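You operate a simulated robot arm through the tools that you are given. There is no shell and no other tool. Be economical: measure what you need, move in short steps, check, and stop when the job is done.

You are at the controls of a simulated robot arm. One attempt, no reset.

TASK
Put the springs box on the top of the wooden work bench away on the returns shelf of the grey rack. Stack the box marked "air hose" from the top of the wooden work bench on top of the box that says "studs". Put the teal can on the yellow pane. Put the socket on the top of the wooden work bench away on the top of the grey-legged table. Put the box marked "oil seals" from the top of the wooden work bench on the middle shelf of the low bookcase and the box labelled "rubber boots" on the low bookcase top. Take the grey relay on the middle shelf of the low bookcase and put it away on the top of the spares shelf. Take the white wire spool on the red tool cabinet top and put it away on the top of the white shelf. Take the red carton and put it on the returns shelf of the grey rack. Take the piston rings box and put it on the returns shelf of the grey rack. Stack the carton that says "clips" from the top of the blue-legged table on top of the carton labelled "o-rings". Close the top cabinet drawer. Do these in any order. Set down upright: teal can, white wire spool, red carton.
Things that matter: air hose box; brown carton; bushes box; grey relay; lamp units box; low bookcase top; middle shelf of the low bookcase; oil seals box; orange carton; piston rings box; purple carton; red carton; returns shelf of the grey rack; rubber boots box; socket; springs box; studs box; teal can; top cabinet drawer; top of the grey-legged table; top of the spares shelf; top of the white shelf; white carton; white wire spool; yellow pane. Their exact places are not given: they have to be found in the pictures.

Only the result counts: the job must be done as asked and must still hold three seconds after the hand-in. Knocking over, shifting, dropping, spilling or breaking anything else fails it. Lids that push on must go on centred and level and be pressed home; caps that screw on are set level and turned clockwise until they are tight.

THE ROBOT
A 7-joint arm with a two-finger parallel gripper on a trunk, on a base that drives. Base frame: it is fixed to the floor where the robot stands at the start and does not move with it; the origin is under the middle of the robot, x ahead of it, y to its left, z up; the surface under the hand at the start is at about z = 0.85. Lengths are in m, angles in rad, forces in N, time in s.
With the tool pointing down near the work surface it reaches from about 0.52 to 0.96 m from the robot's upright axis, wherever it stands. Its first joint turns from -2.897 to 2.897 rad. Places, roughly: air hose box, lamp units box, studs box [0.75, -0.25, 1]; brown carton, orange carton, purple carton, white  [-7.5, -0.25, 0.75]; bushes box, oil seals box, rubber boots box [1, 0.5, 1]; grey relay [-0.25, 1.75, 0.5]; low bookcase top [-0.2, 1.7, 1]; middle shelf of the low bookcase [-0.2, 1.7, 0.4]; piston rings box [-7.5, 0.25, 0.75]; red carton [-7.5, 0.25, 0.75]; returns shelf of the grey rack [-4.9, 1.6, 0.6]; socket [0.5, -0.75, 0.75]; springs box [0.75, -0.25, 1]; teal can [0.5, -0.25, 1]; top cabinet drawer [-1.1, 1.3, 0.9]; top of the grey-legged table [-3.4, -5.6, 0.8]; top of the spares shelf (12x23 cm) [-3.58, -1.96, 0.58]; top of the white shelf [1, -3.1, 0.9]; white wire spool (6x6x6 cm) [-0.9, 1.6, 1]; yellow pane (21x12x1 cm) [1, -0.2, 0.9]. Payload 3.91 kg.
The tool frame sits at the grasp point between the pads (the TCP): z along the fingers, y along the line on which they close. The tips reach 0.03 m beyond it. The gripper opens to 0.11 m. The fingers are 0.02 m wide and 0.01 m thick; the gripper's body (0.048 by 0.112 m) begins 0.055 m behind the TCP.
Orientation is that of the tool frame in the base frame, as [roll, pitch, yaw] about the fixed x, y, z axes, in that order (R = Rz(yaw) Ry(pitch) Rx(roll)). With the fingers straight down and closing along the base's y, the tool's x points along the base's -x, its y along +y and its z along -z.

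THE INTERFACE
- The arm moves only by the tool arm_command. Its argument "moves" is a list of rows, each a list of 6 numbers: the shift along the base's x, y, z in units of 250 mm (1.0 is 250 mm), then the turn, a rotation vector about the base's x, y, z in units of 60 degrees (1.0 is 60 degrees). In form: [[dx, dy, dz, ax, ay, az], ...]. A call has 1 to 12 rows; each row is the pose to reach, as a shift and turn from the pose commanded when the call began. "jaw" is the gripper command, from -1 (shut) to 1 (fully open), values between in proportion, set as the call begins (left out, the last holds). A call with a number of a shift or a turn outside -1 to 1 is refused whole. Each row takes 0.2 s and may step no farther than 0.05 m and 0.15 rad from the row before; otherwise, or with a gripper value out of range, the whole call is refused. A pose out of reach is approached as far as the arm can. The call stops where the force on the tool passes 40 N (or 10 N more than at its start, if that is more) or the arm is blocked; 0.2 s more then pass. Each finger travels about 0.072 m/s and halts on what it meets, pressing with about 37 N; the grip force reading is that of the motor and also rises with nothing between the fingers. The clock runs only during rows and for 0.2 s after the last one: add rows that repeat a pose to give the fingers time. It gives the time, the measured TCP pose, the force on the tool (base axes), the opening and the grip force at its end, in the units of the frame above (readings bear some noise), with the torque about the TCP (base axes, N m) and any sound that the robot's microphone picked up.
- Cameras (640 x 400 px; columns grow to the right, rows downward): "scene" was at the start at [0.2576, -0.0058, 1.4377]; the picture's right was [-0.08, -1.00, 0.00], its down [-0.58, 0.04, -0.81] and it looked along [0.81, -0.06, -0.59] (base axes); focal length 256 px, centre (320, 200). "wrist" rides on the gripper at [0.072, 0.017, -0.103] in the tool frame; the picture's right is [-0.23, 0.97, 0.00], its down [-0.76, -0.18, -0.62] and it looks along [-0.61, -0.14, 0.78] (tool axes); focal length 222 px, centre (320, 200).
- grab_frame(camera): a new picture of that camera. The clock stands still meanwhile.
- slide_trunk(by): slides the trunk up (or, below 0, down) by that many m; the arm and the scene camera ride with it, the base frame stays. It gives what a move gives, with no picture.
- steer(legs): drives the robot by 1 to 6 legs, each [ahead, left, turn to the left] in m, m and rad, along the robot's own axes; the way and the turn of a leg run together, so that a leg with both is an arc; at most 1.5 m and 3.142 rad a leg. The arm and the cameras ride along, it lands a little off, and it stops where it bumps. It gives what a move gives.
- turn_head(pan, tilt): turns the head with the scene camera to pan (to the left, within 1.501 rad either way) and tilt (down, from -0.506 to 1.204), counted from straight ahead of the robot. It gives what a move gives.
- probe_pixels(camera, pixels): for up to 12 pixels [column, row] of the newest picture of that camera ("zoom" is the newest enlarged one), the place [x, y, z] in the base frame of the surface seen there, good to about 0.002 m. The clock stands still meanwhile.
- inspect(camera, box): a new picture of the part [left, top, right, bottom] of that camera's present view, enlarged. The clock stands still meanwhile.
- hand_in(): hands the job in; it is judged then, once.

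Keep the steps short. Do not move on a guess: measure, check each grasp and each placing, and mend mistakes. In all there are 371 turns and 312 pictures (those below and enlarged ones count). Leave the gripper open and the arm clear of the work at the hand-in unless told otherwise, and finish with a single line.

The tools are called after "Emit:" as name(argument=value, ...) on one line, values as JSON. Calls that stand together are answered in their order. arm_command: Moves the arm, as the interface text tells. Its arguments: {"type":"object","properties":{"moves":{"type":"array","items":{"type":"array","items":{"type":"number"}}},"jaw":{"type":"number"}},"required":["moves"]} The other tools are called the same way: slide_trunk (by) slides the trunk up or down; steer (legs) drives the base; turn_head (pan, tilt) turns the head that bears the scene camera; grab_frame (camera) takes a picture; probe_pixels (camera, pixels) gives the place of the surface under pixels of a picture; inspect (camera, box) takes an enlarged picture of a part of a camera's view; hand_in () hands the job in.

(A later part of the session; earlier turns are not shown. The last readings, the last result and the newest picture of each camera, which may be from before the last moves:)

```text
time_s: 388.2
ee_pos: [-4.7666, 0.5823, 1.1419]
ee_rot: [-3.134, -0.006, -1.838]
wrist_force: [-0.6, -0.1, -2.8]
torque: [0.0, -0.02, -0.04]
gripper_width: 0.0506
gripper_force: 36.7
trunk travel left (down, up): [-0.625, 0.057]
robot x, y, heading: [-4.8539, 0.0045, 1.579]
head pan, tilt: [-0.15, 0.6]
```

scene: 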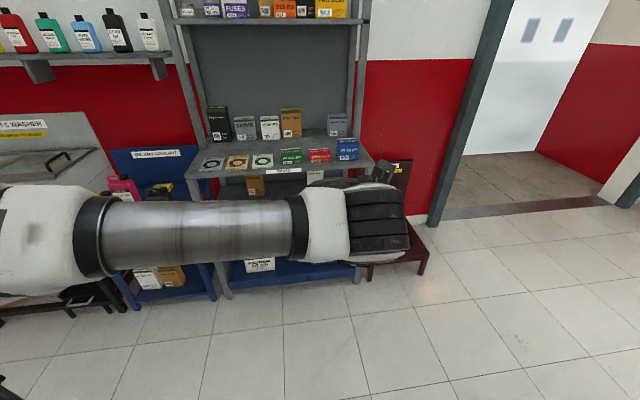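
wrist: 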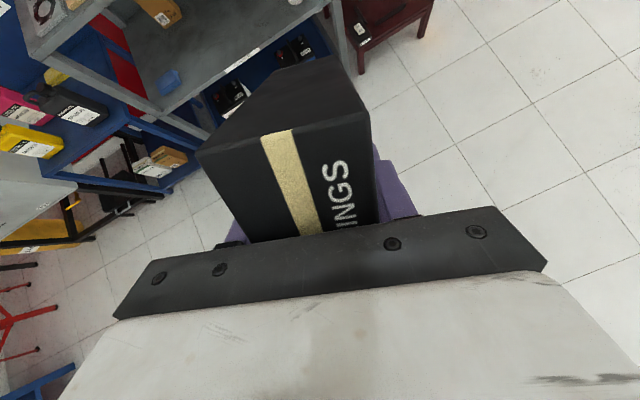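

Emit:
arm_command(moves=[[0, 0, 0, 0, 0, 0.13], [0, 0, 0, -0.007, 0.005, 0.258]])

Emit:
arm_command(moves=[[0, 0, 0, 0.14, 0, 0], [0, 0, 0, 0.28, 0, 0], [0, 0, 0, 0.42, 0, 0], [0, 0, 0, 0.56, 0, 0], [0, 0, 0, 0.7, 0, 0], [0, 0, 0, 0.84, 0, 0], [0, 0, 0, 0.98, 0, 0]])

Emit:
arm_command(moves=[[0, 0, 0, 0.14, 0, 0], [0, 0, 0, 0.28, 0, 0], [0, 0, 0, 0.42, 0, 0], [0, 0, 0, 0.52, 0, 0]])

Emit:
grab_frame(camera="scene")

```text
time_s: 388.8
ee_pos: [-4.7664, 0.5816, 1.1417]
ee_rot: [-3.139, -0.012, -1.565]
wrist_force: [0.8, 0.1, -2.5]
torque: [-0.01, 0.02, -0.02]
gripper_width: 0.0507
gripper_force: 37.5
trunk travel left (down, up): [-0.625, 0.057]
robot x, y, heading: [-4.8508, 0.0012, 1.581]
head pan, tilt: [-0.15, 0.6]
```

```text
time_s: 390.4
ee_pos: [-4.75, 0.6121, 1.1656]
ee_rot: [-3.129, 1.013, -1.564]
wrist_force: [0.1, -0.3, -2.3]
torque: [-0.09, -0.02, 0.02]
gripper_width: 0.0504
gripper_force: 37.5
out of reach, approached as far as the arm can: row 6, 7
trunk travel left (down, up): [-0.625, 0.057]
robot x, y, heading: [-4.8529, 0.0041, 1.578]
head pan, tilt: [-0.15, 0.6]
```

```text
time_s: 391.4
ee_pos: [-4.7105, 0.6683, 1.1868]
ee_rot: [-2.683, 1.559, -1.116]
wrist_force: [-0.2, 0.0, -2.8]
torque: [-0.08, -0.02, 0.0]
gripper_width: 0.0503
gripper_force: 36.7
out of reach, approached as far as the arm can: row 1, 2, 3, 4
trunk travel left (down, up): [-0.625, 0.057]
robot x, y, heading: [-4.8551, 0.0094, 1.577]
head pan, tilt: [-0.15, 0.6]
```

```text
199 pictures are left
```

scene: 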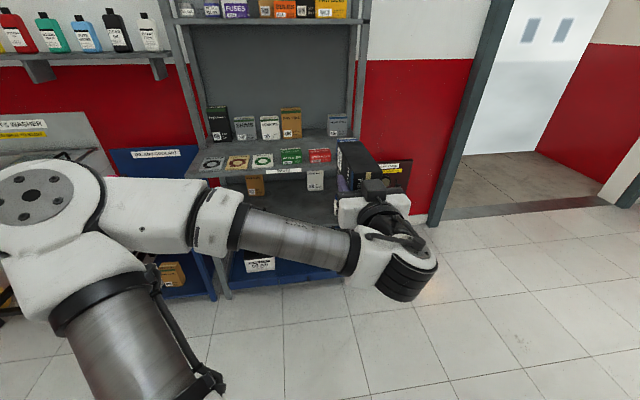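

With the camera below, the tool can reach horizontal. I'll move the hand out a bit, then lower the trunk and look at the shelf.

Emit:
arm_command(moves=[[0, 0.15, 0, 0, 0, 0], [0, 0.3, 0, 0, 0, 0], [0, 0.45, 0, 0, 0, 0], [0, 0.6, 0, 0, 0, 0]])

Emit:
slide_trunk(by=-0.4)

Emit:
turn_head(pan=0.0, tilt=0.35)

Emit:
grab_frame(camera="scene")

```text
time_s: 392.4
ee_pos: [-4.7119, 0.8153, 1.1878]
ee_rot: [-2.799, 1.557, -1.231]
wrist_force: [0.5, -0.3, -2.4]
torque: [-0.06, -0.01, 0.01]
gripper_width: 0.0506
gripper_force: 36.9
trunk travel left (down, up): [-0.625, 0.057]
robot x, y, heading: [-4.8541, 0.0027, 1.577]
head pan, tilt: [-0.15, 0.6]
```

```text
time_s: 396.2
ee_pos: [-4.7117, 0.8142, 0.7887]
ee_rot: [-2.766, 1.558, -1.199]
wrist_force: [0.0, 0.5, -2.0]
torque: [-0.05, -0.04, 0.01]
gripper_width: 0.0508
gripper_force: 37.4
trunk travel left (down, up): [-0.225, 0.457]
robot x, y, heading: [-4.8517, 0.0043, 1.578]
head pan, tilt: [-0.15, 0.6]
```

```text
time_s: 397.0
ee_pos: [-4.712, 0.8143, 0.7887]
ee_rot: [-2.769, 1.557, -1.202]
wrist_force: [-0.2, -0.5, -2.6]
torque: [-0.07, 0.01, 0.04]
gripper_width: 0.0506
gripper_force: 37.0
trunk travel left (down, up): [-0.225, 0.457]
robot x, y, heading: [-4.8549, 0.0056, 1.579]
head pan, tilt: [0.0, 0.351]
```

```text
198 pictures are left
```

scene: 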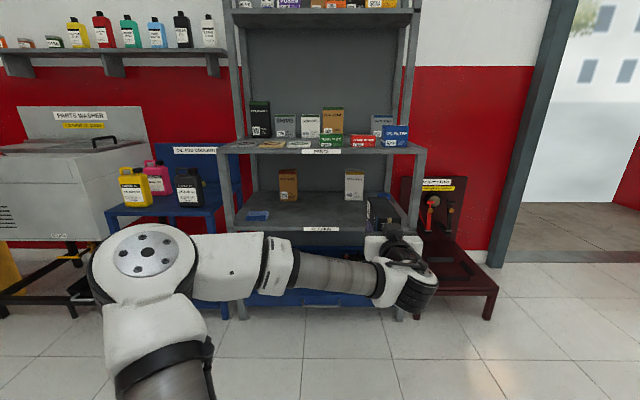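

Emit:
probe_pixels(camera="scene", pixels=[[320, 220], [320, 205], [320, 230], [320, 152], [288, 195], [354, 195], [258, 214], [240, 190], [420, 170], [300, 148], [380, 220], [320, 196]])

Emit:
inspect(camera="scene", box=[210, 130, 450, 280])

```text
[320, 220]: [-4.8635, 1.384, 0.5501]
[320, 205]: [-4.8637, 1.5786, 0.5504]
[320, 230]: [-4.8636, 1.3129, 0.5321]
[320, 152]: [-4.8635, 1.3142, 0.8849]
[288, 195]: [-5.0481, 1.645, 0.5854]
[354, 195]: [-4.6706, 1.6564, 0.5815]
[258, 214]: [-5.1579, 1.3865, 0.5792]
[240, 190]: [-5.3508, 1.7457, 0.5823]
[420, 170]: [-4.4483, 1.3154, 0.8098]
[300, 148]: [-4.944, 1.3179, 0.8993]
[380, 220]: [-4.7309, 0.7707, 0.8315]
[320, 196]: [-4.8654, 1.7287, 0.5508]
```

```text
2.67 times, centred on (330, 205) of scene
```

zoom: 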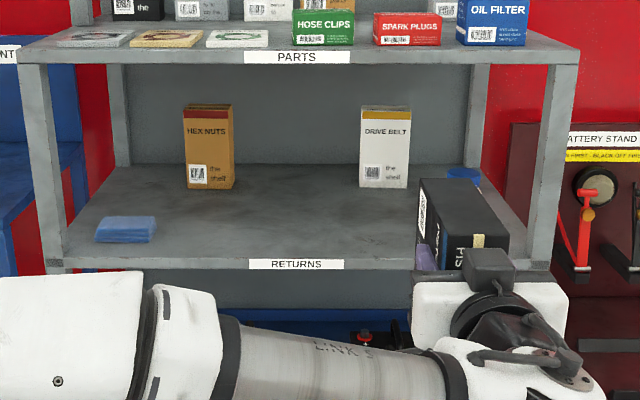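

The shelf surface is z 0.55, front y 1.313, ceiling about 0.87, free for x -5.0 to -4.6. The tool is level. I'll lower the trunk and drive the box in, aiming at TCP x -4.68.

Emit:
slide_trunk(by=-0.163)

Emit:
steer(legs=[[0.3, -0.03, 0]])

Emit:
grab_frame(camera="scene")

```text
time_s: 398.8
ee_pos: [-4.7096, 0.813, 0.6348]
ee_rot: [-2.817, 1.562, -1.251]
wrist_force: [0.7, -0.1, -2.0]
torque: [-0.05, -0.01, 0.01]
gripper_width: 0.0505
gripper_force: 37.3
trunk travel left (down, up): [-0.062, 0.62]
robot x, y, heading: [-4.8498, 0.0099, 1.582]
head pan, tilt: [0.0, 0.351]
```

```text
time_s: 400.9
ee_pos: [-4.687, 1.1134, 0.6374]
ee_rot: [-2.554, 1.564, -0.983]
wrist_force: [0.1, 0.2, -2.5]
torque: [-0.06, -0.04, -0.01]
gripper_width: 0.0505
gripper_force: 36.9
trunk travel left (down, up): [-0.062, 0.62]
robot x, y, heading: [-4.8233, 0.3067, 1.587]
head pan, tilt: [0.0, 0.351]
```

```text
196 pictures are left
```

scene: 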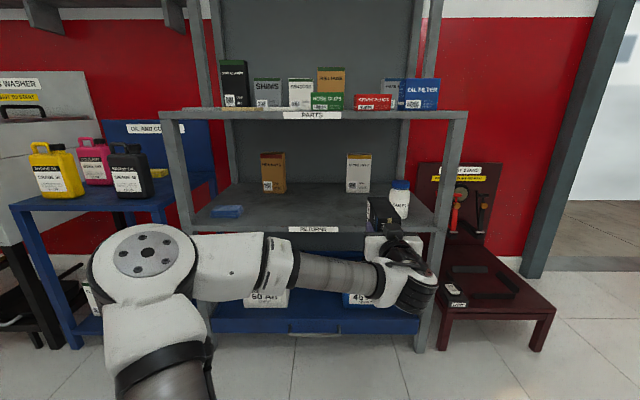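

Emit:
probe_pixels(camera="scene", pixels=[[110, 207], [190, 190], [70, 210], [130, 250], [105, 250], [405, 210], [385, 205]])

```text
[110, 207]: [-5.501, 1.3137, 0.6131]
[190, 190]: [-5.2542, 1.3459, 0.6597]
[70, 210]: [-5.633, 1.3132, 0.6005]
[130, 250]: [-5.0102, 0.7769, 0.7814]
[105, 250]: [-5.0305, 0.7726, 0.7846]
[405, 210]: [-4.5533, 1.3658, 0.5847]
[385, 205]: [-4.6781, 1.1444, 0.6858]
```

Emit:
steer(legs=[[0.26, -0.004, -0.008]])

Emit:
inspect(camera="scene", box=[200, 150, 480, 330])

```text
time_s: 402.8
ee_pos: [-4.6764, 1.3736, 0.6372]
ee_rot: [-2.527, 1.566, -0.966]
wrist_force: [0.2, 0.1, -2.1]
torque: [-0.05, 0.01, 0.0]
gripper_width: 0.0504
gripper_force: 37.3
trunk travel left (down, up): [-0.062, 0.62]
robot x, y, heading: [-4.8258, 0.5669, 1.575]
head pan, tilt: [0.0, 0.351]
```

```text
2.22 times, centred on (340, 240) of scene
```

zoom: 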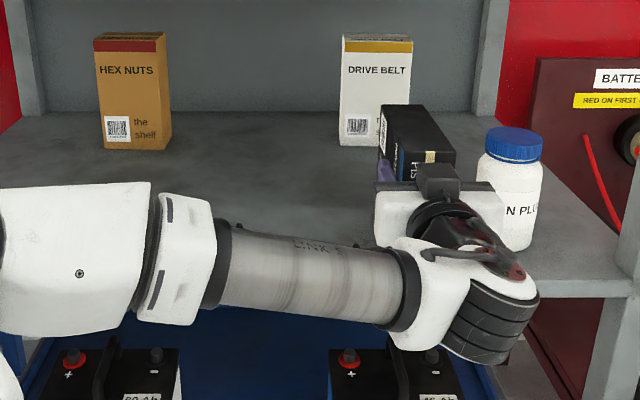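

Emit:
probe_pixels(camera="zoom", pixels=[[490, 170], [510, 200], [535, 190], [495, 205], [505, 240]])

Emit:
arm_command(moves=[[0, 0, -0.04, 0, 0, 0], [0, 0, -0.08, 0, 0, 0], [0, 0, -0.11, 0, 0, 0]])

```text
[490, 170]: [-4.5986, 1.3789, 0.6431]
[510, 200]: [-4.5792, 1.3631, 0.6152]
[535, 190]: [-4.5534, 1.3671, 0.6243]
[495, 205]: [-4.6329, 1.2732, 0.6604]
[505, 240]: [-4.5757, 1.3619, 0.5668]
```

```text
time_s: 403.6
ee_pos: [-4.6761, 1.374, 0.6094]
ee_rot: [-2.553, 1.565, -0.996]
wrist_force: [-0.1, -0.3, -2.2]
torque: [-0.06, 0.01, 0.0]
gripper_width: 0.0508
gripper_force: 37.0
trunk travel left (down, up): [-0.062, 0.62]
robot x, y, heading: [-4.8266, 0.5641, 1.57]
head pan, tilt: [0.0, 0.351]
```

Emit:
arm_command(moves=[[-0.05, 0, 0, 0, 0, 0], [-0.1, 0, -0.015, 0, 0, 0], [-0.1, 0, -0.03, 0, 0, 0], [-0.1, 0, -0.042, 0, 0, 0]])

```text
time_s: 404.6
ee_pos: [-4.7039, 1.3741, 0.6027]
ee_rot: [-0.525, 1.565, 1.04]
wrist_force: [-6.6, 1.0, 23.5]
torque: [-1.23, 0.46, -0.25]
gripper_width: 0.0506
gripper_force: 36.9
trunk travel left (down, up): [-0.062, 0.62]
robot x, y, heading: [-4.8264, 0.5667, 1.571]
head pan, tilt: [0.0, 0.351]
```

Contact with the shelf. I'll open partway and look.

Emit:
arm_command(moves=[[0, 0, 0.008, 0, 0, 0], [0, 0, 0.008, 0, 0, 0], [0, 0, 0.008, 0, 0, 0], [0, 0, 0.008, 0, 0, 0]], jaw=0.36)

Emit:
inspect(camera="scene", box=[200, 150, 480, 330])

```text
time_s: 405.6
ee_pos: [-4.7006, 1.3716, 0.6021]
ee_rot: [-2.518, 1.566, -0.96]
wrist_force: [-0.6, -0.5, 0.9]
torque: [0.0, -0.01, 0.02]
gripper_width: 0.0747
gripper_force: 0.0
trunk travel left (down, up): [-0.062, 0.62]
robot x, y, heading: [-4.8253, 0.5665, 1.571]
head pan, tilt: [0.0, 0.351]
```

```text
2.22 times, centred on (340, 240) of scene
```

zoom: 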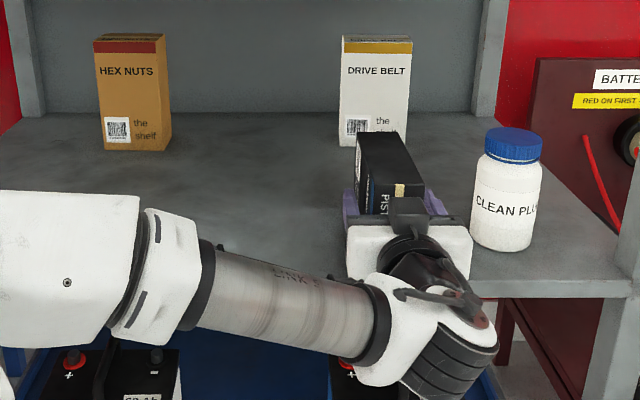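

The box stays put. I'll back out straight and check.

Emit:
steer(legs=[[-0.4, 0, 0]])

Emit:
inspect(camera="scene", box=[200, 130, 480, 310])

```text
time_s: 408.0
ee_pos: [-4.7018, 0.9754, 0.6026]
ee_rot: [-2.518, 1.566, -0.957]
wrist_force: [0.2, 0.2, 0.3]
torque: [0.01, 0.02, 0.0]
gripper_width: 0.0748
gripper_force: 0.1
trunk travel left (down, up): [-0.062, 0.62]
robot x, y, heading: [-4.8248, 0.1726, 1.577]
head pan, tilt: [0.0, 0.351]
```

```text
2.22 times, centred on (340, 220) of scene
```

zoom: 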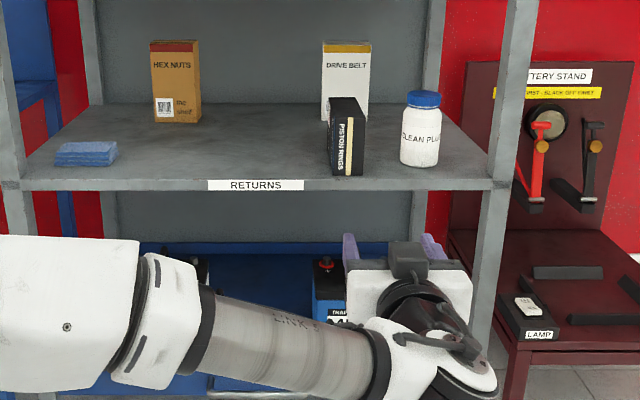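

Piston rings is stored. Now the red carton. I'll raise the trunk, point the tool down again, and go back to the blue table.

Emit:
slide_trunk(by=0.4)

Emit:
slide_trunk(by=0.2)

Emit:
arm_command(moves=[[0, -0.05, 0, -0.14, 0, 0], [0, -0.1, 0, -0.28, 0, 0], [0, -0.15, 0, -0.42, 0, 0], [0, -0.2, 0, -0.56, 0, 0], [0, -0.3, 0, -0.7, 0, 0], [0, -0.4, 0, -0.84, 0, 0], [0, -0.5, 0, -0.98, 0, 0]], jaw=1)

Emit:
arm_command(moves=[[0, 0, 0, -0.14, 0, 0], [0, 0, 0, -0.28, 0, 0], [0, 0, 0, -0.42, 0, 0], [0, 0, 0, -0.52, 0, 0]])

```text
time_s: 411.9
ee_pos: [-4.7014, 0.9777, 0.9902]
ee_rot: [-2.76, 1.556, -1.202]
wrist_force: [-0.8, 0.8, -0.7]
torque: [0.01, 0.0, 0.0]
gripper_width: 0.0748
gripper_force: 0.0
trunk travel left (down, up): [-0.462, 0.22]
robot x, y, heading: [-4.8228, 0.1742, 1.571]
head pan, tilt: [0.0, 0.351]
```

```text
time_s: 414.0
ee_pos: [-4.7025, 0.9777, 1.1893]
ee_rot: [-2.763, 1.558, -1.204]
wrist_force: [-0.4, 0.0, 0.0]
torque: [-0.02, -0.03, 0.02]
gripper_width: 0.0748
gripper_force: 0.2
trunk travel left (down, up): [-0.662, 0.02]
robot x, y, heading: [-4.8253, 0.168, 1.574]
head pan, tilt: [0.0, 0.351]
```

```text
time_s: 415.6
ee_pos: [-4.7018, 0.8545, 1.188]
ee_rot: [-3.127, 0.53, -1.564]
wrist_force: [-0.2, 0.9, -0.6]
torque: [0.0, 0.01, 0.0]
gripper_width: 0.1101
gripper_force: 0.0
trunk travel left (down, up): [-0.662, 0.02]
robot x, y, heading: [-4.8232, 0.1681, 1.576]
head pan, tilt: [0.0, 0.351]
```

```text
time_s: 416.6
ee_pos: [-4.7012, 0.8538, 1.1884]
ee_rot: [-3.132, -0.016, -1.567]
wrist_force: [0.1, 0.7, -0.1]
torque: [-0.01, -0.01, 0.02]
gripper_width: 0.1101
gripper_force: 0.0
trunk travel left (down, up): [-0.662, 0.02]
robot x, y, heading: [-4.8239, 0.1719, 1.577]
head pan, tilt: [0.0, 0.351]
```

Emit:
steer(legs=[[0, 1.45, 0], [0, 0, 1.571], [0.3, 0, 0]])

Emit:
arm_command(moves=[[0, 0, 0, 0, 0, 0.14], [0, 0, 0, 0, 0, 0.28], [0, 0, 0, 0, 0, 0.42], [0, 0, 0, 0, 0, 0.56], [0, 0, 0, 0, 0, 0.7], [0, 0, 0, 0, 0, 0.84], [0, 0, 0, 0, 0, 0.98]])

Emit:
turn_head(pan=-0.1, tilt=0.75)

Emit:
grab_frame(camera="scene")

```text
time_s: 433.5
ee_pos: [-7.2443, 0.3047, 1.1894]
ee_rot: [-3.132, -0.013, -0.014]
wrist_force: [-0.7, 0.6, 0.6]
torque: [0.01, -0.05, 0.0]
gripper_width: 0.11
gripper_force: 0.0
trunk travel left (down, up): [-0.662, 0.02]
robot x, y, heading: [-6.5627, 0.1727, 3.124]
head pan, tilt: [0.0, 0.351]
```

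```text
time_s: 435.1
ee_pos: [-7.2439, 0.3048, 1.1904]
ee_rot: [-3.131, -0.011, 1.016]
wrist_force: [0.5, -0.2, 0.0]
torque: [0.02, 0.02, -0.04]
gripper_width: 0.1099
gripper_force: 0.0
trunk travel left (down, up): [-0.662, 0.02]
robot x, y, heading: [-6.5631, 0.1702, 3.123]
head pan, tilt: [0.0, 0.351]
```

```text
time_s: 436.0
ee_pos: [-7.2447, 0.3044, 1.1896]
ee_rot: [-3.132, -0.011, 1.012]
wrist_force: [-0.1, 0.4, -0.8]
torque: [-0.02, 0.03, -0.01]
gripper_width: 0.11
gripper_force: 0.2
trunk travel left (down, up): [-0.662, 0.02]
robot x, y, heading: [-6.5638, 0.1736, 3.123]
head pan, tilt: [-0.099, 0.75]
```

```text
192 pictures are left
```

scene: 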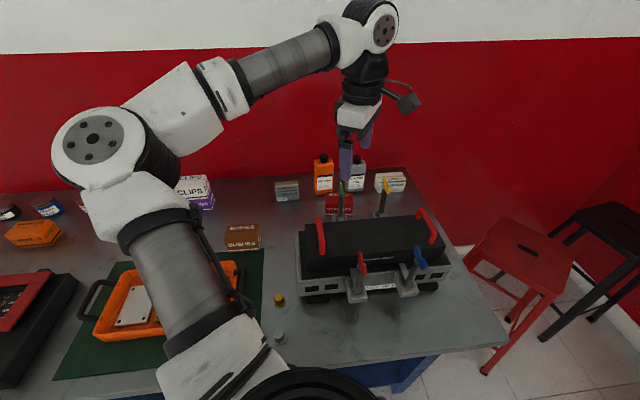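

Emit:
inspect(camera="scene", box=[260, 140, 460, 260])

Emit:
probe_pixels(camera="scene", pixels=[[430, 330], [380, 330], [480, 330], [500, 340], [440, 350], [330, 330], [410, 310], [355, 300], [410, 290], [365, 262], [420, 265], [280, 335]])

```text
3.20 times, centred on (360, 200) of scene
```

zoom: 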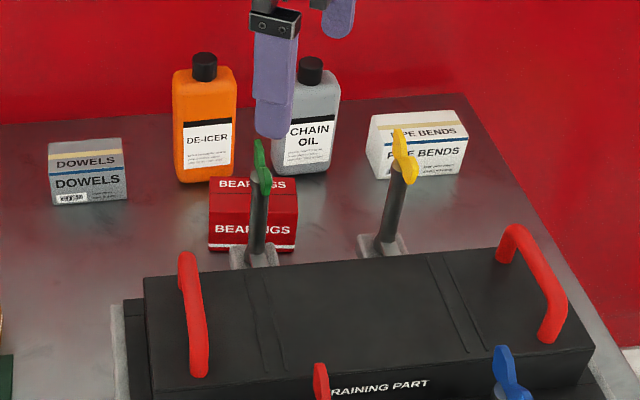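

```text
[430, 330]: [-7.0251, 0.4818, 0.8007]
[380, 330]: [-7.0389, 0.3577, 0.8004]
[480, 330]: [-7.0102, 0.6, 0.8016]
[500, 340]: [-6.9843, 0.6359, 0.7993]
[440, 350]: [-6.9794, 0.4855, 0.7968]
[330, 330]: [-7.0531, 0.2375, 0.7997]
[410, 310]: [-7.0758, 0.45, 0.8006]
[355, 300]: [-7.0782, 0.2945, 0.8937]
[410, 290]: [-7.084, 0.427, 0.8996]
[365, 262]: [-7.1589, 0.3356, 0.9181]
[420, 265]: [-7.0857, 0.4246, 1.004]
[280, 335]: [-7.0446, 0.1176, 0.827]
```

Emit:
probe_pixels(camera="zoom", pixels=[[214, 181], [294, 181], [296, 190], [212, 191], [210, 212], [212, 245], [294, 245], [296, 215], [258, 150], [232, 250], [205, 60], [310, 70]])

```text
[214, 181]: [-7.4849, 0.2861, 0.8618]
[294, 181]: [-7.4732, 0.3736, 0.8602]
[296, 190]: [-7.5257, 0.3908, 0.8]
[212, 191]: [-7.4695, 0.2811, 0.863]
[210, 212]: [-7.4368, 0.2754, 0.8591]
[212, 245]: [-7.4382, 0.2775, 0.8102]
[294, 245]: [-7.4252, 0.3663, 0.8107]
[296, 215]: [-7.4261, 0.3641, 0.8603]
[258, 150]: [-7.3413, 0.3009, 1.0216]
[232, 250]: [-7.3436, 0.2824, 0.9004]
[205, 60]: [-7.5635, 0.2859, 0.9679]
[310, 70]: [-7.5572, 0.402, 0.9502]
```

Red carton refined: centre (-7.460, 0.324), yaw -0.13. I'll move above it with a partly opened gripper.

Emit:
arm_command(moves=[[-0.17, 0.02, 0, 0, 0, 0.13], [-0.34, 0.04, 0, 0, 0, 0.27], [-0.51, 0.06, 0, 0, 0, 0.407], [-0.68, 0.07, 0, 0, 0, 0.407], [-0.861, 0.078, 0, 0, 0, 0.407], [-0.861, 0.078, -0.18, 0, 0, 0.407], [-0.861, 0.078, -0.36, 0, 0, 0.407], [-0.861, 0.078, -0.54, 0, 0, 0.407], [-0.861, 0.078, -0.7, 0, 0, 0.407]], jaw=0.36)

Emit:
grab_frame(camera="wrist")

Emit:
inspect(camera="scene", box=[260, 80, 460, 260])

```text
time_s: 438.0
ee_pos: [-7.4577, 0.3245, 1.0114]
ee_rot: [-3.132, -0.011, 1.438]
wrist_force: [-0.2, -0.7, 0.3]
torque: [0.0, 0.0, -0.03]
gripper_width: 0.075
gripper_force: 0.0
trunk travel left (down, up): [-0.662, 0.02]
robot x, y, heading: [-6.5608, 0.1689, 3.125]
head pan, tilt: [-0.099, 0.75]
```

```text
190 pictures are left
```

wrist: 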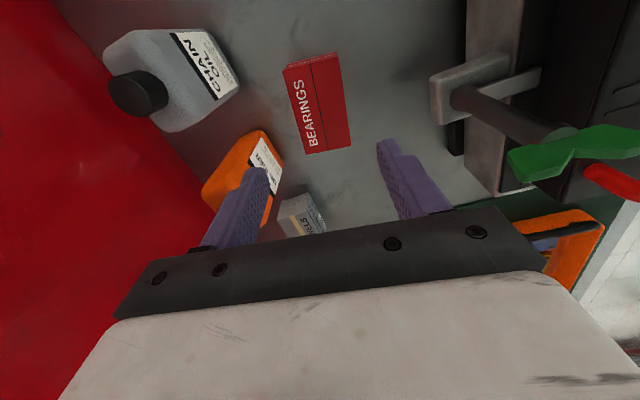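

```text
2.22 times, centred on (360, 170) of scene
```

zoom: 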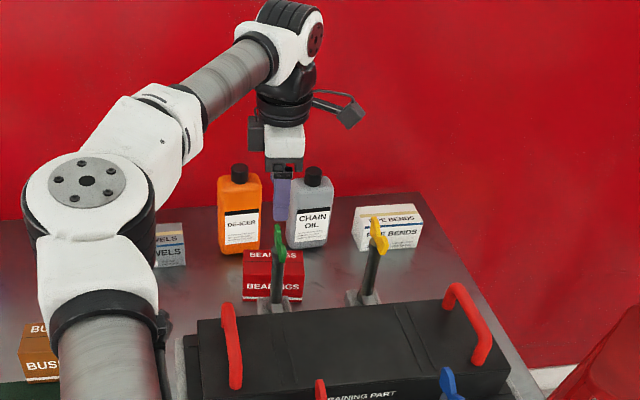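

Emit:
arm_command(moves=[[0, 0, -0.15, 0, 0, 0], [0, 0, -0.3, 0, 0, 0], [0, 0, -0.45, 0, 0, 0], [0, 0, -0.58, 0, 0, 0], [0, 0, -0.686, 0, 0, 0]])

Emit:
arm_command(moves=[[0, 0, 0, 0, 0, 0], [0, 0, 0, 0, 0, 0], [0, 0, 0, 0, 0, 0], [0, 0, 0, 0, 0, 0]], jaw=-1)

Emit:
arm_command(moves=[[0, 0, 0.02, 0, 0, 0], [0, 0, 0.06, 0, 0, 0], [0, 0, 0.12, 0, 0, 0], [0, 0, 0.22, 0, 0, 0], [0, 0, 0.36, 0, 0, 0], [0, 0, 0.52, 0, 0, 0], [0, 0, 0.7, 0, 0, 0], [0, 0, 0.88, 0, 0, 0], [0, 0, 1, 0, 0, 0]])

Emit:
grab_frame(camera="scene")

```text
time_s: 439.2
ee_pos: [-7.4586, 0.3246, 0.8413]
ee_rot: [-3.131, -0.013, 1.439]
wrist_force: [-0.5, 0.7, 0.3]
torque: [0.0, 0.0, 0.01]
gripper_width: 0.0748
gripper_force: 0.0
trunk travel left (down, up): [-0.662, 0.02]
robot x, y, heading: [-6.5592, 0.1671, 3.129]
head pan, tilt: [-0.099, 0.75]
```

```text
time_s: 440.2
ee_pos: [-7.4593, 0.3265, 0.8422]
ee_rot: [-3.13, -0.011, 1.437]
wrist_force: [1.1, 0.3, -0.4]
torque: [-0.16, -0.14, 0.02]
gripper_width: 0.0578
gripper_force: 36.9
trunk travel left (down, up): [-0.662, 0.02]
robot x, y, heading: [-6.5625, 0.1669, 3.126]
head pan, tilt: [-0.099, 0.75]
```

```text
time_s: 442.2
ee_pos: [-7.4591, 0.3247, 1.0946]
ee_rot: [-3.131, -0.012, 1.438]
wrist_force: [-0.2, 0.0, -3.6]
torque: [0.0, 0.02, 0.0]
gripper_width: 0.0578
gripper_force: 36.9
trunk travel left (down, up): [-0.662, 0.02]
robot x, y, heading: [-6.5616, 0.1729, 3.124]
head pan, tilt: [-0.099, 0.75]
```

```text
188 pictures are left
```

scene: 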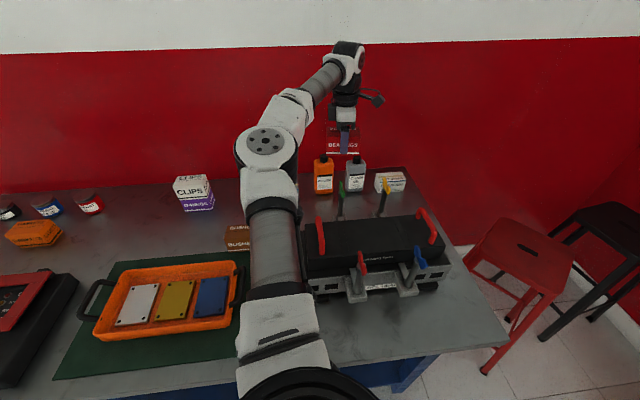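

Held. I'll carry it up and over to the free right-front corner of the table at about (-7.045, 0.59), turned 90°, for a regrasp.

Emit:
arm_command(moves=[[0, 0, 0.1, 0, 0, 0], [0.12, 0.06, 0.14, 0, 0, -0.125], [0.24, 0.14, 0.14, 0, 0, -0.25], [0.36, 0.22, 0.14, 0, 0, -0.375], [0.48, 0.3, 0.14, 0, 0, -0.5], [0.6, 0.38, 0.14, 0, 0, -0.625], [0.72, 0.46, 0.14, 0, 0, -0.75], [0.84, 0.53, 0.14, 0, 0, -0.875], [0.84, 0.53, 0.14, 0, 0, -1]])

Emit:
arm_command(moves=[[0.13, 0.1, 0, 0, 0, -0.125], [0.26, 0.2, 0, 0, 0, -0.25], [0.4, 0.31, 0, 0, 0, -0.373], [0.54, 0.42, 0, 0, 0, -0.373], [0.68, 0.5, 0, 0, 0, -0.373], [0.816, 0.53, 0, 0, 0, -0.373]])

Emit:
grab_frame(camera="scene")

```text
time_s: 444.2
ee_pos: [-7.2483, 0.46, 1.1273]
ee_rot: [-3.133, -0.012, 0.389]
wrist_force: [0.0, -0.5, -3.7]
torque: [-0.03, -0.03, -0.03]
gripper_width: 0.058
gripper_force: 36.9
trunk travel left (down, up): [-0.662, 0.02]
robot x, y, heading: [-6.5643, 0.1715, 3.129]
head pan, tilt: [-0.099, 0.75]
```

```text
time_s: 445.6
ee_pos: [-7.0438, 0.5901, 1.1296]
ee_rot: [-3.133, -0.014, 0.0]
wrist_force: [0.9, 0.4, -4.0]
torque: [0.01, -0.01, 0.0]
gripper_width: 0.0578
gripper_force: 36.7
trunk travel left (down, up): [-0.662, 0.02]
robot x, y, heading: [-6.5615, 0.1672, 3.126]
head pan, tilt: [-0.099, 0.75]
```

```text
187 pictures are left
```

scene: 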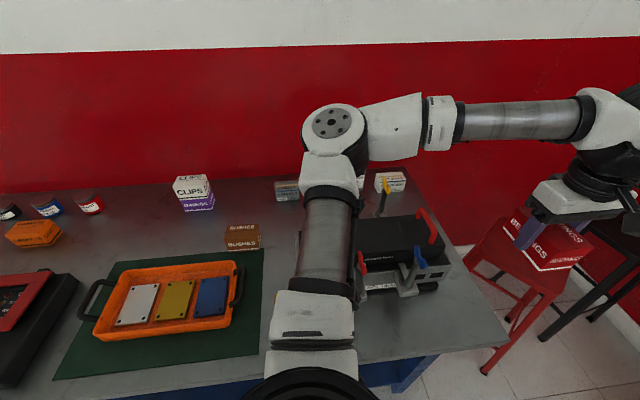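

Emit:
arm_command(moves=[[0, 0, -0.18, 0, 0, 0], [0, 0, -0.36, 0, 0, 0], [0, 0, -0.54, 0, 0, 0], [0, 0, -0.7, 0, 0, 0], [0, 0, -0.8, 0, 0, 0]])

Emit:
turn_head(pan=-0.5, tilt=0.75)

Emit:
grab_frame(camera="scene")

Emit:
grab_frame(camera="wrist")

```text
time_s: 446.8
ee_pos: [-7.0471, 0.5894, 0.9284]
ee_rot: [-3.132, -0.014, 0.0]
wrist_force: [-0.3, -0.5, -3.1]
torque: [0.0, -0.02, 0.0]
gripper_width: 0.058
gripper_force: 36.7
trunk travel left (down, up): [-0.662, 0.02]
robot x, y, heading: [-6.5656, 0.1716, 3.128]
head pan, tilt: [-0.099, 0.75]
```

```text
time_s: 447.6
ee_pos: [-7.0467, 0.5895, 0.9281]
ee_rot: [-3.132, -0.014, 0.001]
wrist_force: [-0.1, 0.1, -3.0]
torque: [-0.01, 0.02, 0.03]
gripper_width: 0.0578
gripper_force: 37.4
trunk travel left (down, up): [-0.662, 0.02]
robot x, y, heading: [-6.5628, 0.1689, 3.128]
head pan, tilt: [-0.499, 0.75]
```

```text
186 pictures are left
```

scene: 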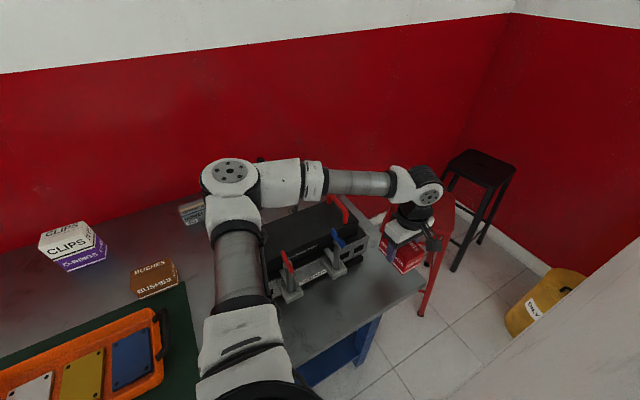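

```text
185 pictures are left
```

wrist: 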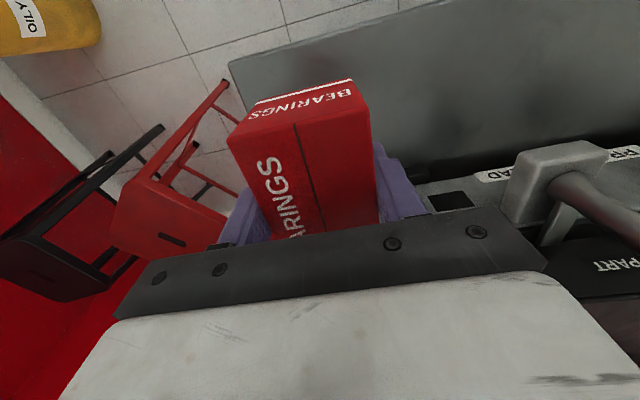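

Emit:
probe_pixels(camera="wrist", pixels=[[235, 70], [260, 55], [400, 20], [420, 140], [390, 60], [520, 40]])

Emit:
probe_pixels(camera="scene", pixels=[[230, 175], [280, 185], [360, 185], [330, 190], [235, 240], [338, 205], [340, 240], [380, 265], [415, 285], [395, 300], [285, 262], [310, 205]])

```text
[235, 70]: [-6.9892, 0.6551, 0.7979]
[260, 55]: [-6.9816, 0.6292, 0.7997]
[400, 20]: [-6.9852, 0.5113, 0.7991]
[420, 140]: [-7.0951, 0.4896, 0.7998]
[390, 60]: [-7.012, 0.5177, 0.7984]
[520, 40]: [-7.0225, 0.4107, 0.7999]
```

```text
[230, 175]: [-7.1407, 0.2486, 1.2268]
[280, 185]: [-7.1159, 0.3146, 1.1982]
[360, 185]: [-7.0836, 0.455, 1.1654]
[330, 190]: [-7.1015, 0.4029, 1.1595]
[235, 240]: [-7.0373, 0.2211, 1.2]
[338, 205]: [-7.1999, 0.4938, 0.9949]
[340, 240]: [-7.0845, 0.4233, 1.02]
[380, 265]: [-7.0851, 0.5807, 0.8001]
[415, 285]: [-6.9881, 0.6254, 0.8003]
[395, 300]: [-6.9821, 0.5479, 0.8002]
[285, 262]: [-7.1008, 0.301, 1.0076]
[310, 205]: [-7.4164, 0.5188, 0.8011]
```

The forearm would come down close to the blue lever, so I'll raise again, move the base right and back, and approach with the forearm in front of the levers.

Emit:
arm_command(moves=[[0, 0, 0.18, 0, 0, 0], [0, 0, 0.36, 0, 0, 0], [0, 0, 0.54, 0, 0, 0], [0, 0, 0.72, 0, 0, 0], [0, 0, 0.8, 0, 0, 0]])

Emit:
steer(legs=[[-0.16, 0, 0], [0, -0.36, 0]])

Emit:
arm_command(moves=[[-0.05, -0.15, 0, 0, 0, 0], [-0.1, -0.3, 0, 0, 0, 0], [-0.15, -0.45, 0, 0, 0, 0], [-0.2, -0.6, 0, 0, 0, 0], [-0.25, -0.75, 0, 0, 0, 0], [-0.3, -0.9, 0, 0, 0, 0]])

Emit:
grab_frame(camera="scene")

```text
time_s: 448.8
ee_pos: [-7.0465, 0.5925, 1.1264]
ee_rot: [-3.133, -0.013, 0.0]
wrist_force: [0.8, 0.5, -4.4]
torque: [-0.01, -0.01, -0.02]
gripper_width: 0.0579
gripper_force: 36.9
trunk travel left (down, up): [-0.662, 0.02]
robot x, y, heading: [-6.5628, 0.1688, 3.122]
head pan, tilt: [-0.499, 0.75]
```

```text
time_s: 453.2
ee_pos: [-6.8775, 0.954, 1.1271]
ee_rot: [-3.131, -0.009, -0.008]
wrist_force: [0.4, 0.0, -3.6]
torque: [-0.04, 0.0, 0.02]
gripper_width: 0.0579
gripper_force: 37.4
trunk travel left (down, up): [-0.662, 0.02]
robot x, y, heading: [-6.3961, 0.5258, 3.119]
head pan, tilt: [-0.499, 0.75]
```

```text
time_s: 454.6
ee_pos: [-6.9537, 0.7272, 1.1302]
ee_rot: [-3.13, -0.012, -0.007]
wrist_force: [0.7, -0.2, -3.1]
torque: [0.05, -0.04, 0.0]
gripper_width: 0.0576
gripper_force: 37.5
trunk travel left (down, up): [-0.662, 0.02]
robot x, y, heading: [-6.3923, 0.5283, 3.123]
head pan, tilt: [-0.499, 0.75]
```

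```text
184 pictures are left
```

scene: 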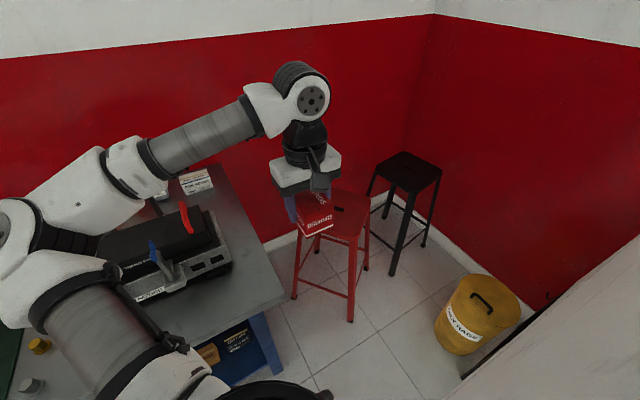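

Emit:
arm_command(moves=[[-0.09, -0.15, 0, 0, 0, 0], [-0.18, -0.3, 0, 0, 0, 0], [-0.27, -0.45, 0, 0, 0, 0], [-0.365, -0.597, 0, 0, 0, 0], [-0.365, -0.597, -0.18, 0, 0, 0], [-0.365, -0.597, -0.36, 0, 0, 0], [-0.365, -0.597, -0.54, 0, 0, 0], [-0.365, -0.597, -0.72, 0, 0, 0], [-0.365, -0.597, -0.86, 0, 0, 0]])

Emit:
grab_frame(camera="scene")

```text
time_s: 456.6
ee_pos: [-7.0432, 0.5798, 0.9119]
ee_rot: [-3.132, -0.013, -0.007]
wrist_force: [0.1, 0.0, -3.5]
torque: [-0.04, -0.01, 0.0]
gripper_width: 0.0577
gripper_force: 37.3
trunk travel left (down, up): [-0.662, 0.02]
robot x, y, heading: [-6.3981, 0.5265, 3.123]
head pan, tilt: [-0.499, 0.75]
```

```text
183 pictures are left
```

scene: 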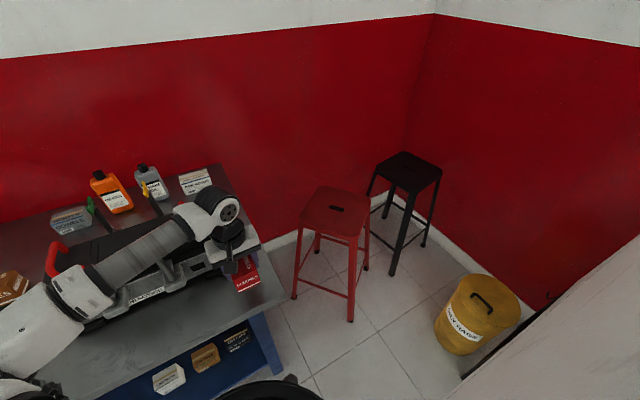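

Emit:
turn_head(pan=-0.2, tilt=0.9)

Emit:
grab_frame(camera="scene")

```text
time_s: 457.4
ee_pos: [-7.0421, 0.5804, 0.9144]
ee_rot: [-3.132, -0.011, -0.008]
wrist_force: [0.8, -0.8, -3.9]
torque: [-0.02, 0.0, -0.02]
gripper_width: 0.0581
gripper_force: 37.3
trunk travel left (down, up): [-0.662, 0.02]
robot x, y, heading: [-6.3962, 0.526, 3.117]
head pan, tilt: [-0.201, 0.901]
```

```text
182 pictures are left
```

scene: 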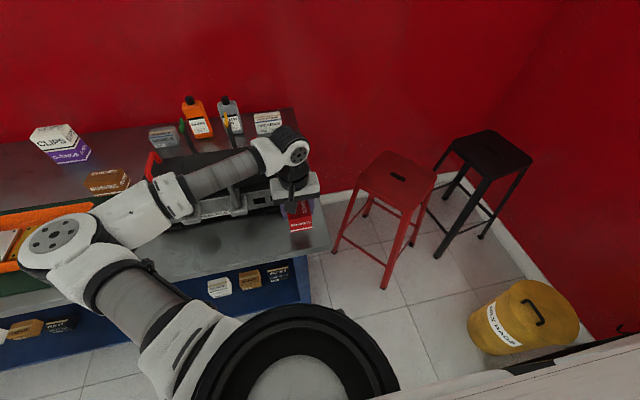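

Emit:
inspect(camera="scene", box=[140, 110, 340, 250])

Emit:
probe_pixels(camera="scene", pixels=[[175, 195], [210, 180], [250, 165], [225, 195], [265, 195], [300, 225], [235, 205], [170, 215]])

```text
2.86 times, centred on (240, 180) of scene
```

zoom: 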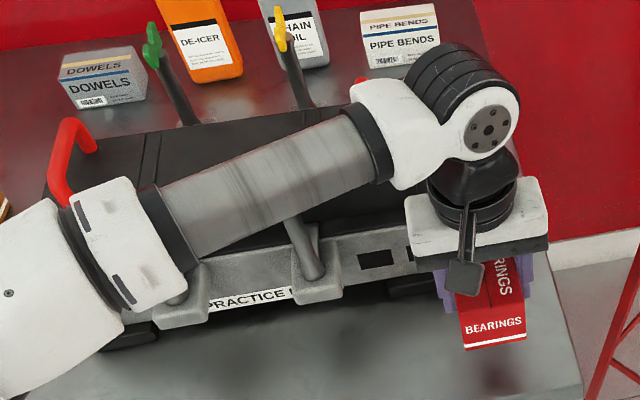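

```text
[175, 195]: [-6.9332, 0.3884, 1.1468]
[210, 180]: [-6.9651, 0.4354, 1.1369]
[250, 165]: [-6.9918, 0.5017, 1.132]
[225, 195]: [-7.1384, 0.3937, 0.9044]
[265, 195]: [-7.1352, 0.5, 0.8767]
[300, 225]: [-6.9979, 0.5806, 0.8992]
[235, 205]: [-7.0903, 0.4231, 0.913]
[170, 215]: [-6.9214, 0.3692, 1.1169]
```

The forearm is clear of the levers by about 4 cm. I'll lower to the table.

Emit:
arm_command(moves=[[0, 0, -0.1, 0, 0, 0], [0, 0, -0.2, 0, 0, 0], [0, 0, -0.25, 0, 0, 0], [0, 0, -0.275, 0, 0, 0], [0, 0, -0.292, 0, 0, 0]])

```text
time_s: 458.6
ee_pos: [-7.0432, 0.5797, 0.8432]
ee_rot: [-3.13, -0.006, -0.008]
wrist_force: [-1.2, 3.1, 33.3]
torque: [-0.9, -0.84, 0.17]
gripper_width: 0.058
gripper_force: 37.2
trunk travel left (down, up): [-0.662, 0.02]
robot x, y, heading: [-6.3963, 0.5261, 3.119]
head pan, tilt: [-0.201, 0.901]
```

Set down. I'll release, lift, back off, and pitch the tool to horizontal.

Emit:
arm_command(moves=[[0, 0, 0.012, 0, 0, 0], [0, 0, 0.012, 0, 0, 0], [0, 0, 0.012, 0, 0, 0], [0, 0, 0.15, 0, 0, 0], [0, 0, 0.33, 0, 0, 0], [0, 0, 0.51, 0, 0, 0], [0, 0, 0.69, 0, 0, 0], [0, 0, 0.87, 0, 0, 0]], jaw=0.5)

Emit:
steer(legs=[[-0.35, 0, 0.02]])

Emit:
arm_command(moves=[[0, 0, 0, 0, 0.14, 0], [0, 0, 0, 0, 0.28, 0], [-0.05, 0, 0, 0, 0.42, 0], [-0.12, 0, 0, 0, 0.56, 0], [-0.2, 0, 0, 0, 0.7, 0], [-0.28, 0, 0, 0, 0.84, 0], [-0.36, 0, 0, 0, 0.98, 0]])

Emit:
arm_command(moves=[[-0.06, 0, 0, 0, 0.14, 0], [-0.12, 0, 0, 0, 0.28, 0], [-0.18, 0, 0, 0, 0.42, 0], [-0.24, 0, 0, 0, 0.52, 0]])

Emit:
turn_head(pan=0.0, tilt=0.7)

Emit:
grab_frame(camera="scene")

```text
time_s: 460.4
ee_pos: [-7.0417, 0.5775, 1.0598]
ee_rot: [-3.131, -0.012, -0.007]
wrist_force: [1.0, 0.8, 0.1]
torque: [-0.01, 0.02, 0.01]
gripper_width: 0.0825
gripper_force: 0.1
trunk travel left (down, up): [-0.662, 0.02]
robot x, y, heading: [-6.3945, 0.5258, 3.119]
head pan, tilt: [-0.201, 0.901]
```

```text
time_s: 462.7
ee_pos: [-6.6987, 0.5648, 1.0599]
ee_rot: [-3.131, -0.013, 0.007]
wrist_force: [-0.4, 0.6, 0.4]
torque: [0.03, 0.0, 0.01]
gripper_width: 0.0825
gripper_force: 0.1
trunk travel left (down, up): [-0.662, 0.02]
robot x, y, heading: [-6.0541, 0.5204, 3.132]
head pan, tilt: [-0.201, 0.901]
```

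```text
time_s: 464.3
ee_pos: [-6.7889, 0.5644, 1.0574]
ee_rot: [-3.116, 1.013, 0.013]
wrist_force: [0.3, 0.3, 0.4]
torque: [0.02, 0.02, 0.04]
gripper_width: 0.0826
gripper_force: 0.1
trunk travel left (down, up): [-0.662, 0.02]
robot x, y, heading: [-6.0525, 0.5198, 3.131]
head pan, tilt: [-0.201, 0.901]
```

```text
time_s: 465.3
ee_pos: [-6.8129, 0.5647, 1.0586]
ee_rot: [-3.112, 1.257, 0.021]
wrist_force: [0.1, -0.4, 1.0]
torque: [0.0, -0.01, -0.01]
gripper_width: 0.0824
gripper_force: 0.0
out of reach, approached as far as the arm can: row 2, 3, 4
trunk travel left (down, up): [-0.662, 0.02]
robot x, y, heading: [-6.0541, 0.5191, 3.13]
head pan, tilt: [-0.201, 0.901]
```

```text
time_s: 466.0
ee_pos: [-6.8141, 0.5649, 1.0591]
ee_rot: [-3.113, 1.256, 0.02]
wrist_force: [0.9, 0.4, 0.1]
torque: [0.03, 0.02, 0.03]
gripper_width: 0.0824
gripper_force: 0.1
trunk travel left (down, up): [-0.662, 0.02]
robot x, y, heading: [-6.0536, 0.5226, 3.13]
head pan, tilt: [0.0, 0.7]
```

```text
180 pictures are left
```

scene: 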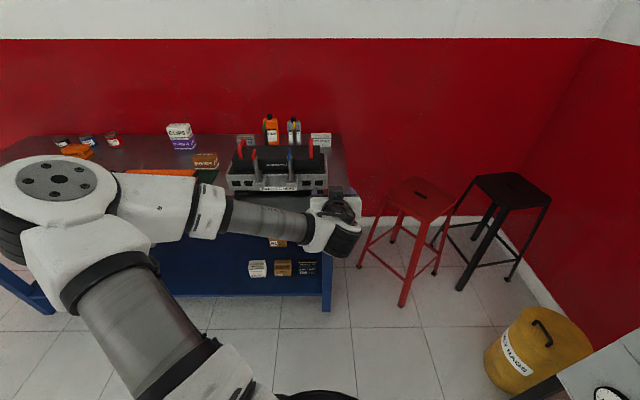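

Only 72° at this height. The wrist needs to be higher relative to the shoulder. I'll raise the arm 13 cm, then lower the trunk.

Emit:
arm_command(moves=[[0, 0, 0.14, 0, 0, 0], [0, 0, 0.28, 0, 0, 0], [0, 0, 0.42, 0, 0, 0], [0, 0, 0.52, 0, 0, 0], [0, 0, 0.52, 0, 0, 0]])

Emit:
slide_trunk(by=-0.355)

Emit:
turn_head(pan=-0.1, tilt=0.4)

Emit:
grab_frame(camera="scene")

```text
time_s: 467.2
ee_pos: [-6.8137, 0.5629, 1.1906]
ee_rot: [-3.112, 1.254, 0.022]
wrist_force: [-0.3, 0.5, -0.4]
torque: [0.0, 0.01, 0.02]
gripper_width: 0.0825
gripper_force: 0.0
trunk travel left (down, up): [-0.662, 0.02]
robot x, y, heading: [-6.0527, 0.519, 3.131]
head pan, tilt: [0.0, 0.7]
```

```text
time_s: 470.6
ee_pos: [-6.8157, 0.5632, 0.8339]
ee_rot: [-3.112, 1.256, 0.024]
wrist_force: [-0.1, 0.0, 0.7]
torque: [0.0, 0.03, 0.02]
gripper_width: 0.0822
gripper_force: 0.0
trunk travel left (down, up): [-0.307, 0.375]
robot x, y, heading: [-6.0501, 0.5215, 3.134]
head pan, tilt: [0.0, 0.7]
```

```text
time_s: 471.4
ee_pos: [-6.8151, 0.5636, 0.834]
ee_rot: [-3.111, 1.258, 0.022]
wrist_force: [0.5, -0.2, 0.4]
torque: [-0.01, 0.03, -0.01]
gripper_width: 0.0824
gripper_force: 0.1
trunk travel left (down, up): [-0.307, 0.375]
robot x, y, heading: [-6.0499, 0.5234, 3.132]
head pan, tilt: [-0.099, 0.4]
```

```text
179 pictures are left
```

scene: 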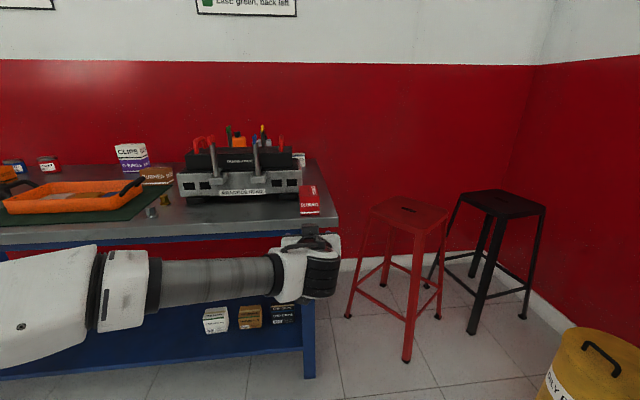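

The tool is 72° from vertical, which is good enough and keeps the camera higher. I'll align laterally, drive ahead 0.12 m, then check.

Emit:
arm_command(moves=[[0, 0.035, 0, 0, 0, 0], [0, 0.066, 0, 0, 0, -0.02]])

Emit:
steer(legs=[[0.11, 0, 0]])

Emit:
inspect(camera="scene", box=[240, 150, 380, 260])

Emit:
grab_frame(camera="wrist")

```text
time_s: 472.1
ee_pos: [-6.8152, 0.5795, 0.8339]
ee_rot: [-3.111, 1.257, 0.003]
wrist_force: [-0.4, 0.1, -0.8]
torque: [0.0, -0.04, 0.02]
gripper_width: 0.0824
gripper_force: 0.1
trunk travel left (down, up): [-0.307, 0.375]
robot x, y, heading: [-6.0535, 0.5204, 3.129]
head pan, tilt: [-0.099, 0.4]
```

```text
time_s: 473.2
ee_pos: [-6.9226, 0.5818, 0.8335]
ee_rot: [-3.111, 1.256, 0.0]
wrist_force: [-0.1, 0.3, -0.4]
torque: [0.01, 0.02, 0.0]
gripper_width: 0.0826
gripper_force: 0.1
trunk travel left (down, up): [-0.307, 0.375]
robot x, y, heading: [-6.163, 0.5191, 3.133]
head pan, tilt: [-0.099, 0.4]
```

```text
3.64 times, centred on (310, 205) of scene
```

zoom: 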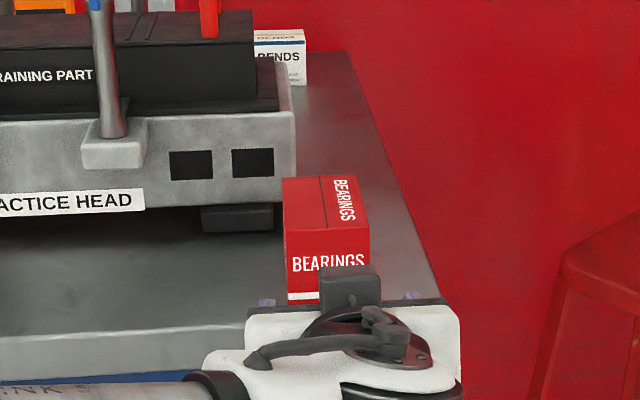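

```text
177 pictures are left
```

wrist: 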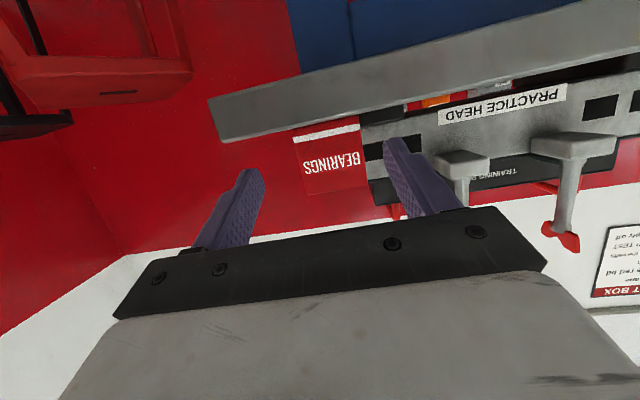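

The carton lies between the fingers. I'll advance to x -7.036 and close.

Emit:
arm_command(moves=[[-0.12, -0.006, 0, 0, 0, 0], [-0.24, -0.006, 0, 0, 0, 0], [-0.36, -0.006, 0, 0, 0, 0], [-0.45, -0.006, -0.005, 0, 0, 0]])

Emit:
arm_command(moves=[[0, 0, 0, 0, 0, 0], [0, 0, 0, 0, 0, 0], [0, 0, 0, 0, 0, 0], [0, 0, 0, 0, 0, 0], [0, 0, 0, 0, 0, 0]], jaw=-1)

Emit:
arm_command(moves=[[0, 0, 0.02, 0, 0, 0], [0, 0, 0.06, 0, 0, 0], [0, 0, 0.12, 0, 0, 0], [0, 0, 0.2, 0, 0, 0]])

Emit:
inspect(camera="scene", box=[240, 150, 380, 260])

```text
time_s: 474.2
ee_pos: [-7.0369, 0.5813, 0.8321]
ee_rot: [-3.112, 1.258, 0.0]
wrist_force: [-0.4, -0.4, -1.0]
torque: [0.0, 0.02, 0.02]
gripper_width: 0.0824
gripper_force: 0.1
trunk travel left (down, up): [-0.307, 0.375]
robot x, y, heading: [-6.1602, 0.5213, 3.13]
head pan, tilt: [-0.099, 0.4]
```

```text
time_s: 475.4
ee_pos: [-7.036, 0.58, 0.8318]
ee_rot: [-3.114, 1.257, 0.0]
wrist_force: [-1.5, -0.4, -0.6]
torque: [-0.14, 0.06, 0.0]
gripper_width: 0.0579
gripper_force: 37.0
trunk travel left (down, up): [-0.307, 0.375]
robot x, y, heading: [-6.1622, 0.5201, 3.135]
head pan, tilt: [-0.099, 0.4]
```

```text
time_s: 476.4
ee_pos: [-7.0349, 0.5801, 0.8838]
ee_rot: [-3.11, 1.255, 0.003]
wrist_force: [-0.5, -0.6, -3.8]
torque: [0.01, -0.03, 0.03]
gripper_width: 0.0577
gripper_force: 37.1
trunk travel left (down, up): [-0.307, 0.375]
robot x, y, heading: [-6.1631, 0.524, 3.135]
head pan, tilt: [-0.099, 0.4]
```

```text
3.64 times, centred on (310, 205) of scene
```

zoom: 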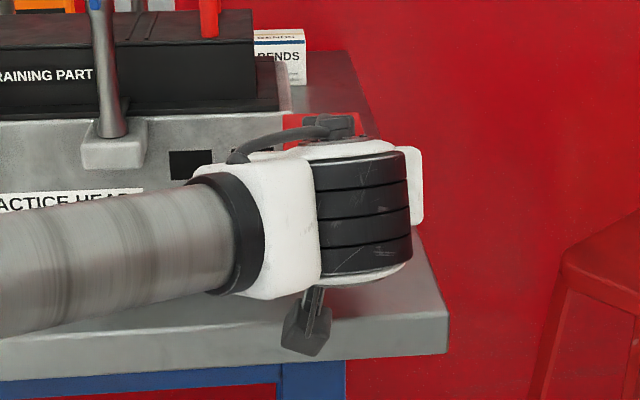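

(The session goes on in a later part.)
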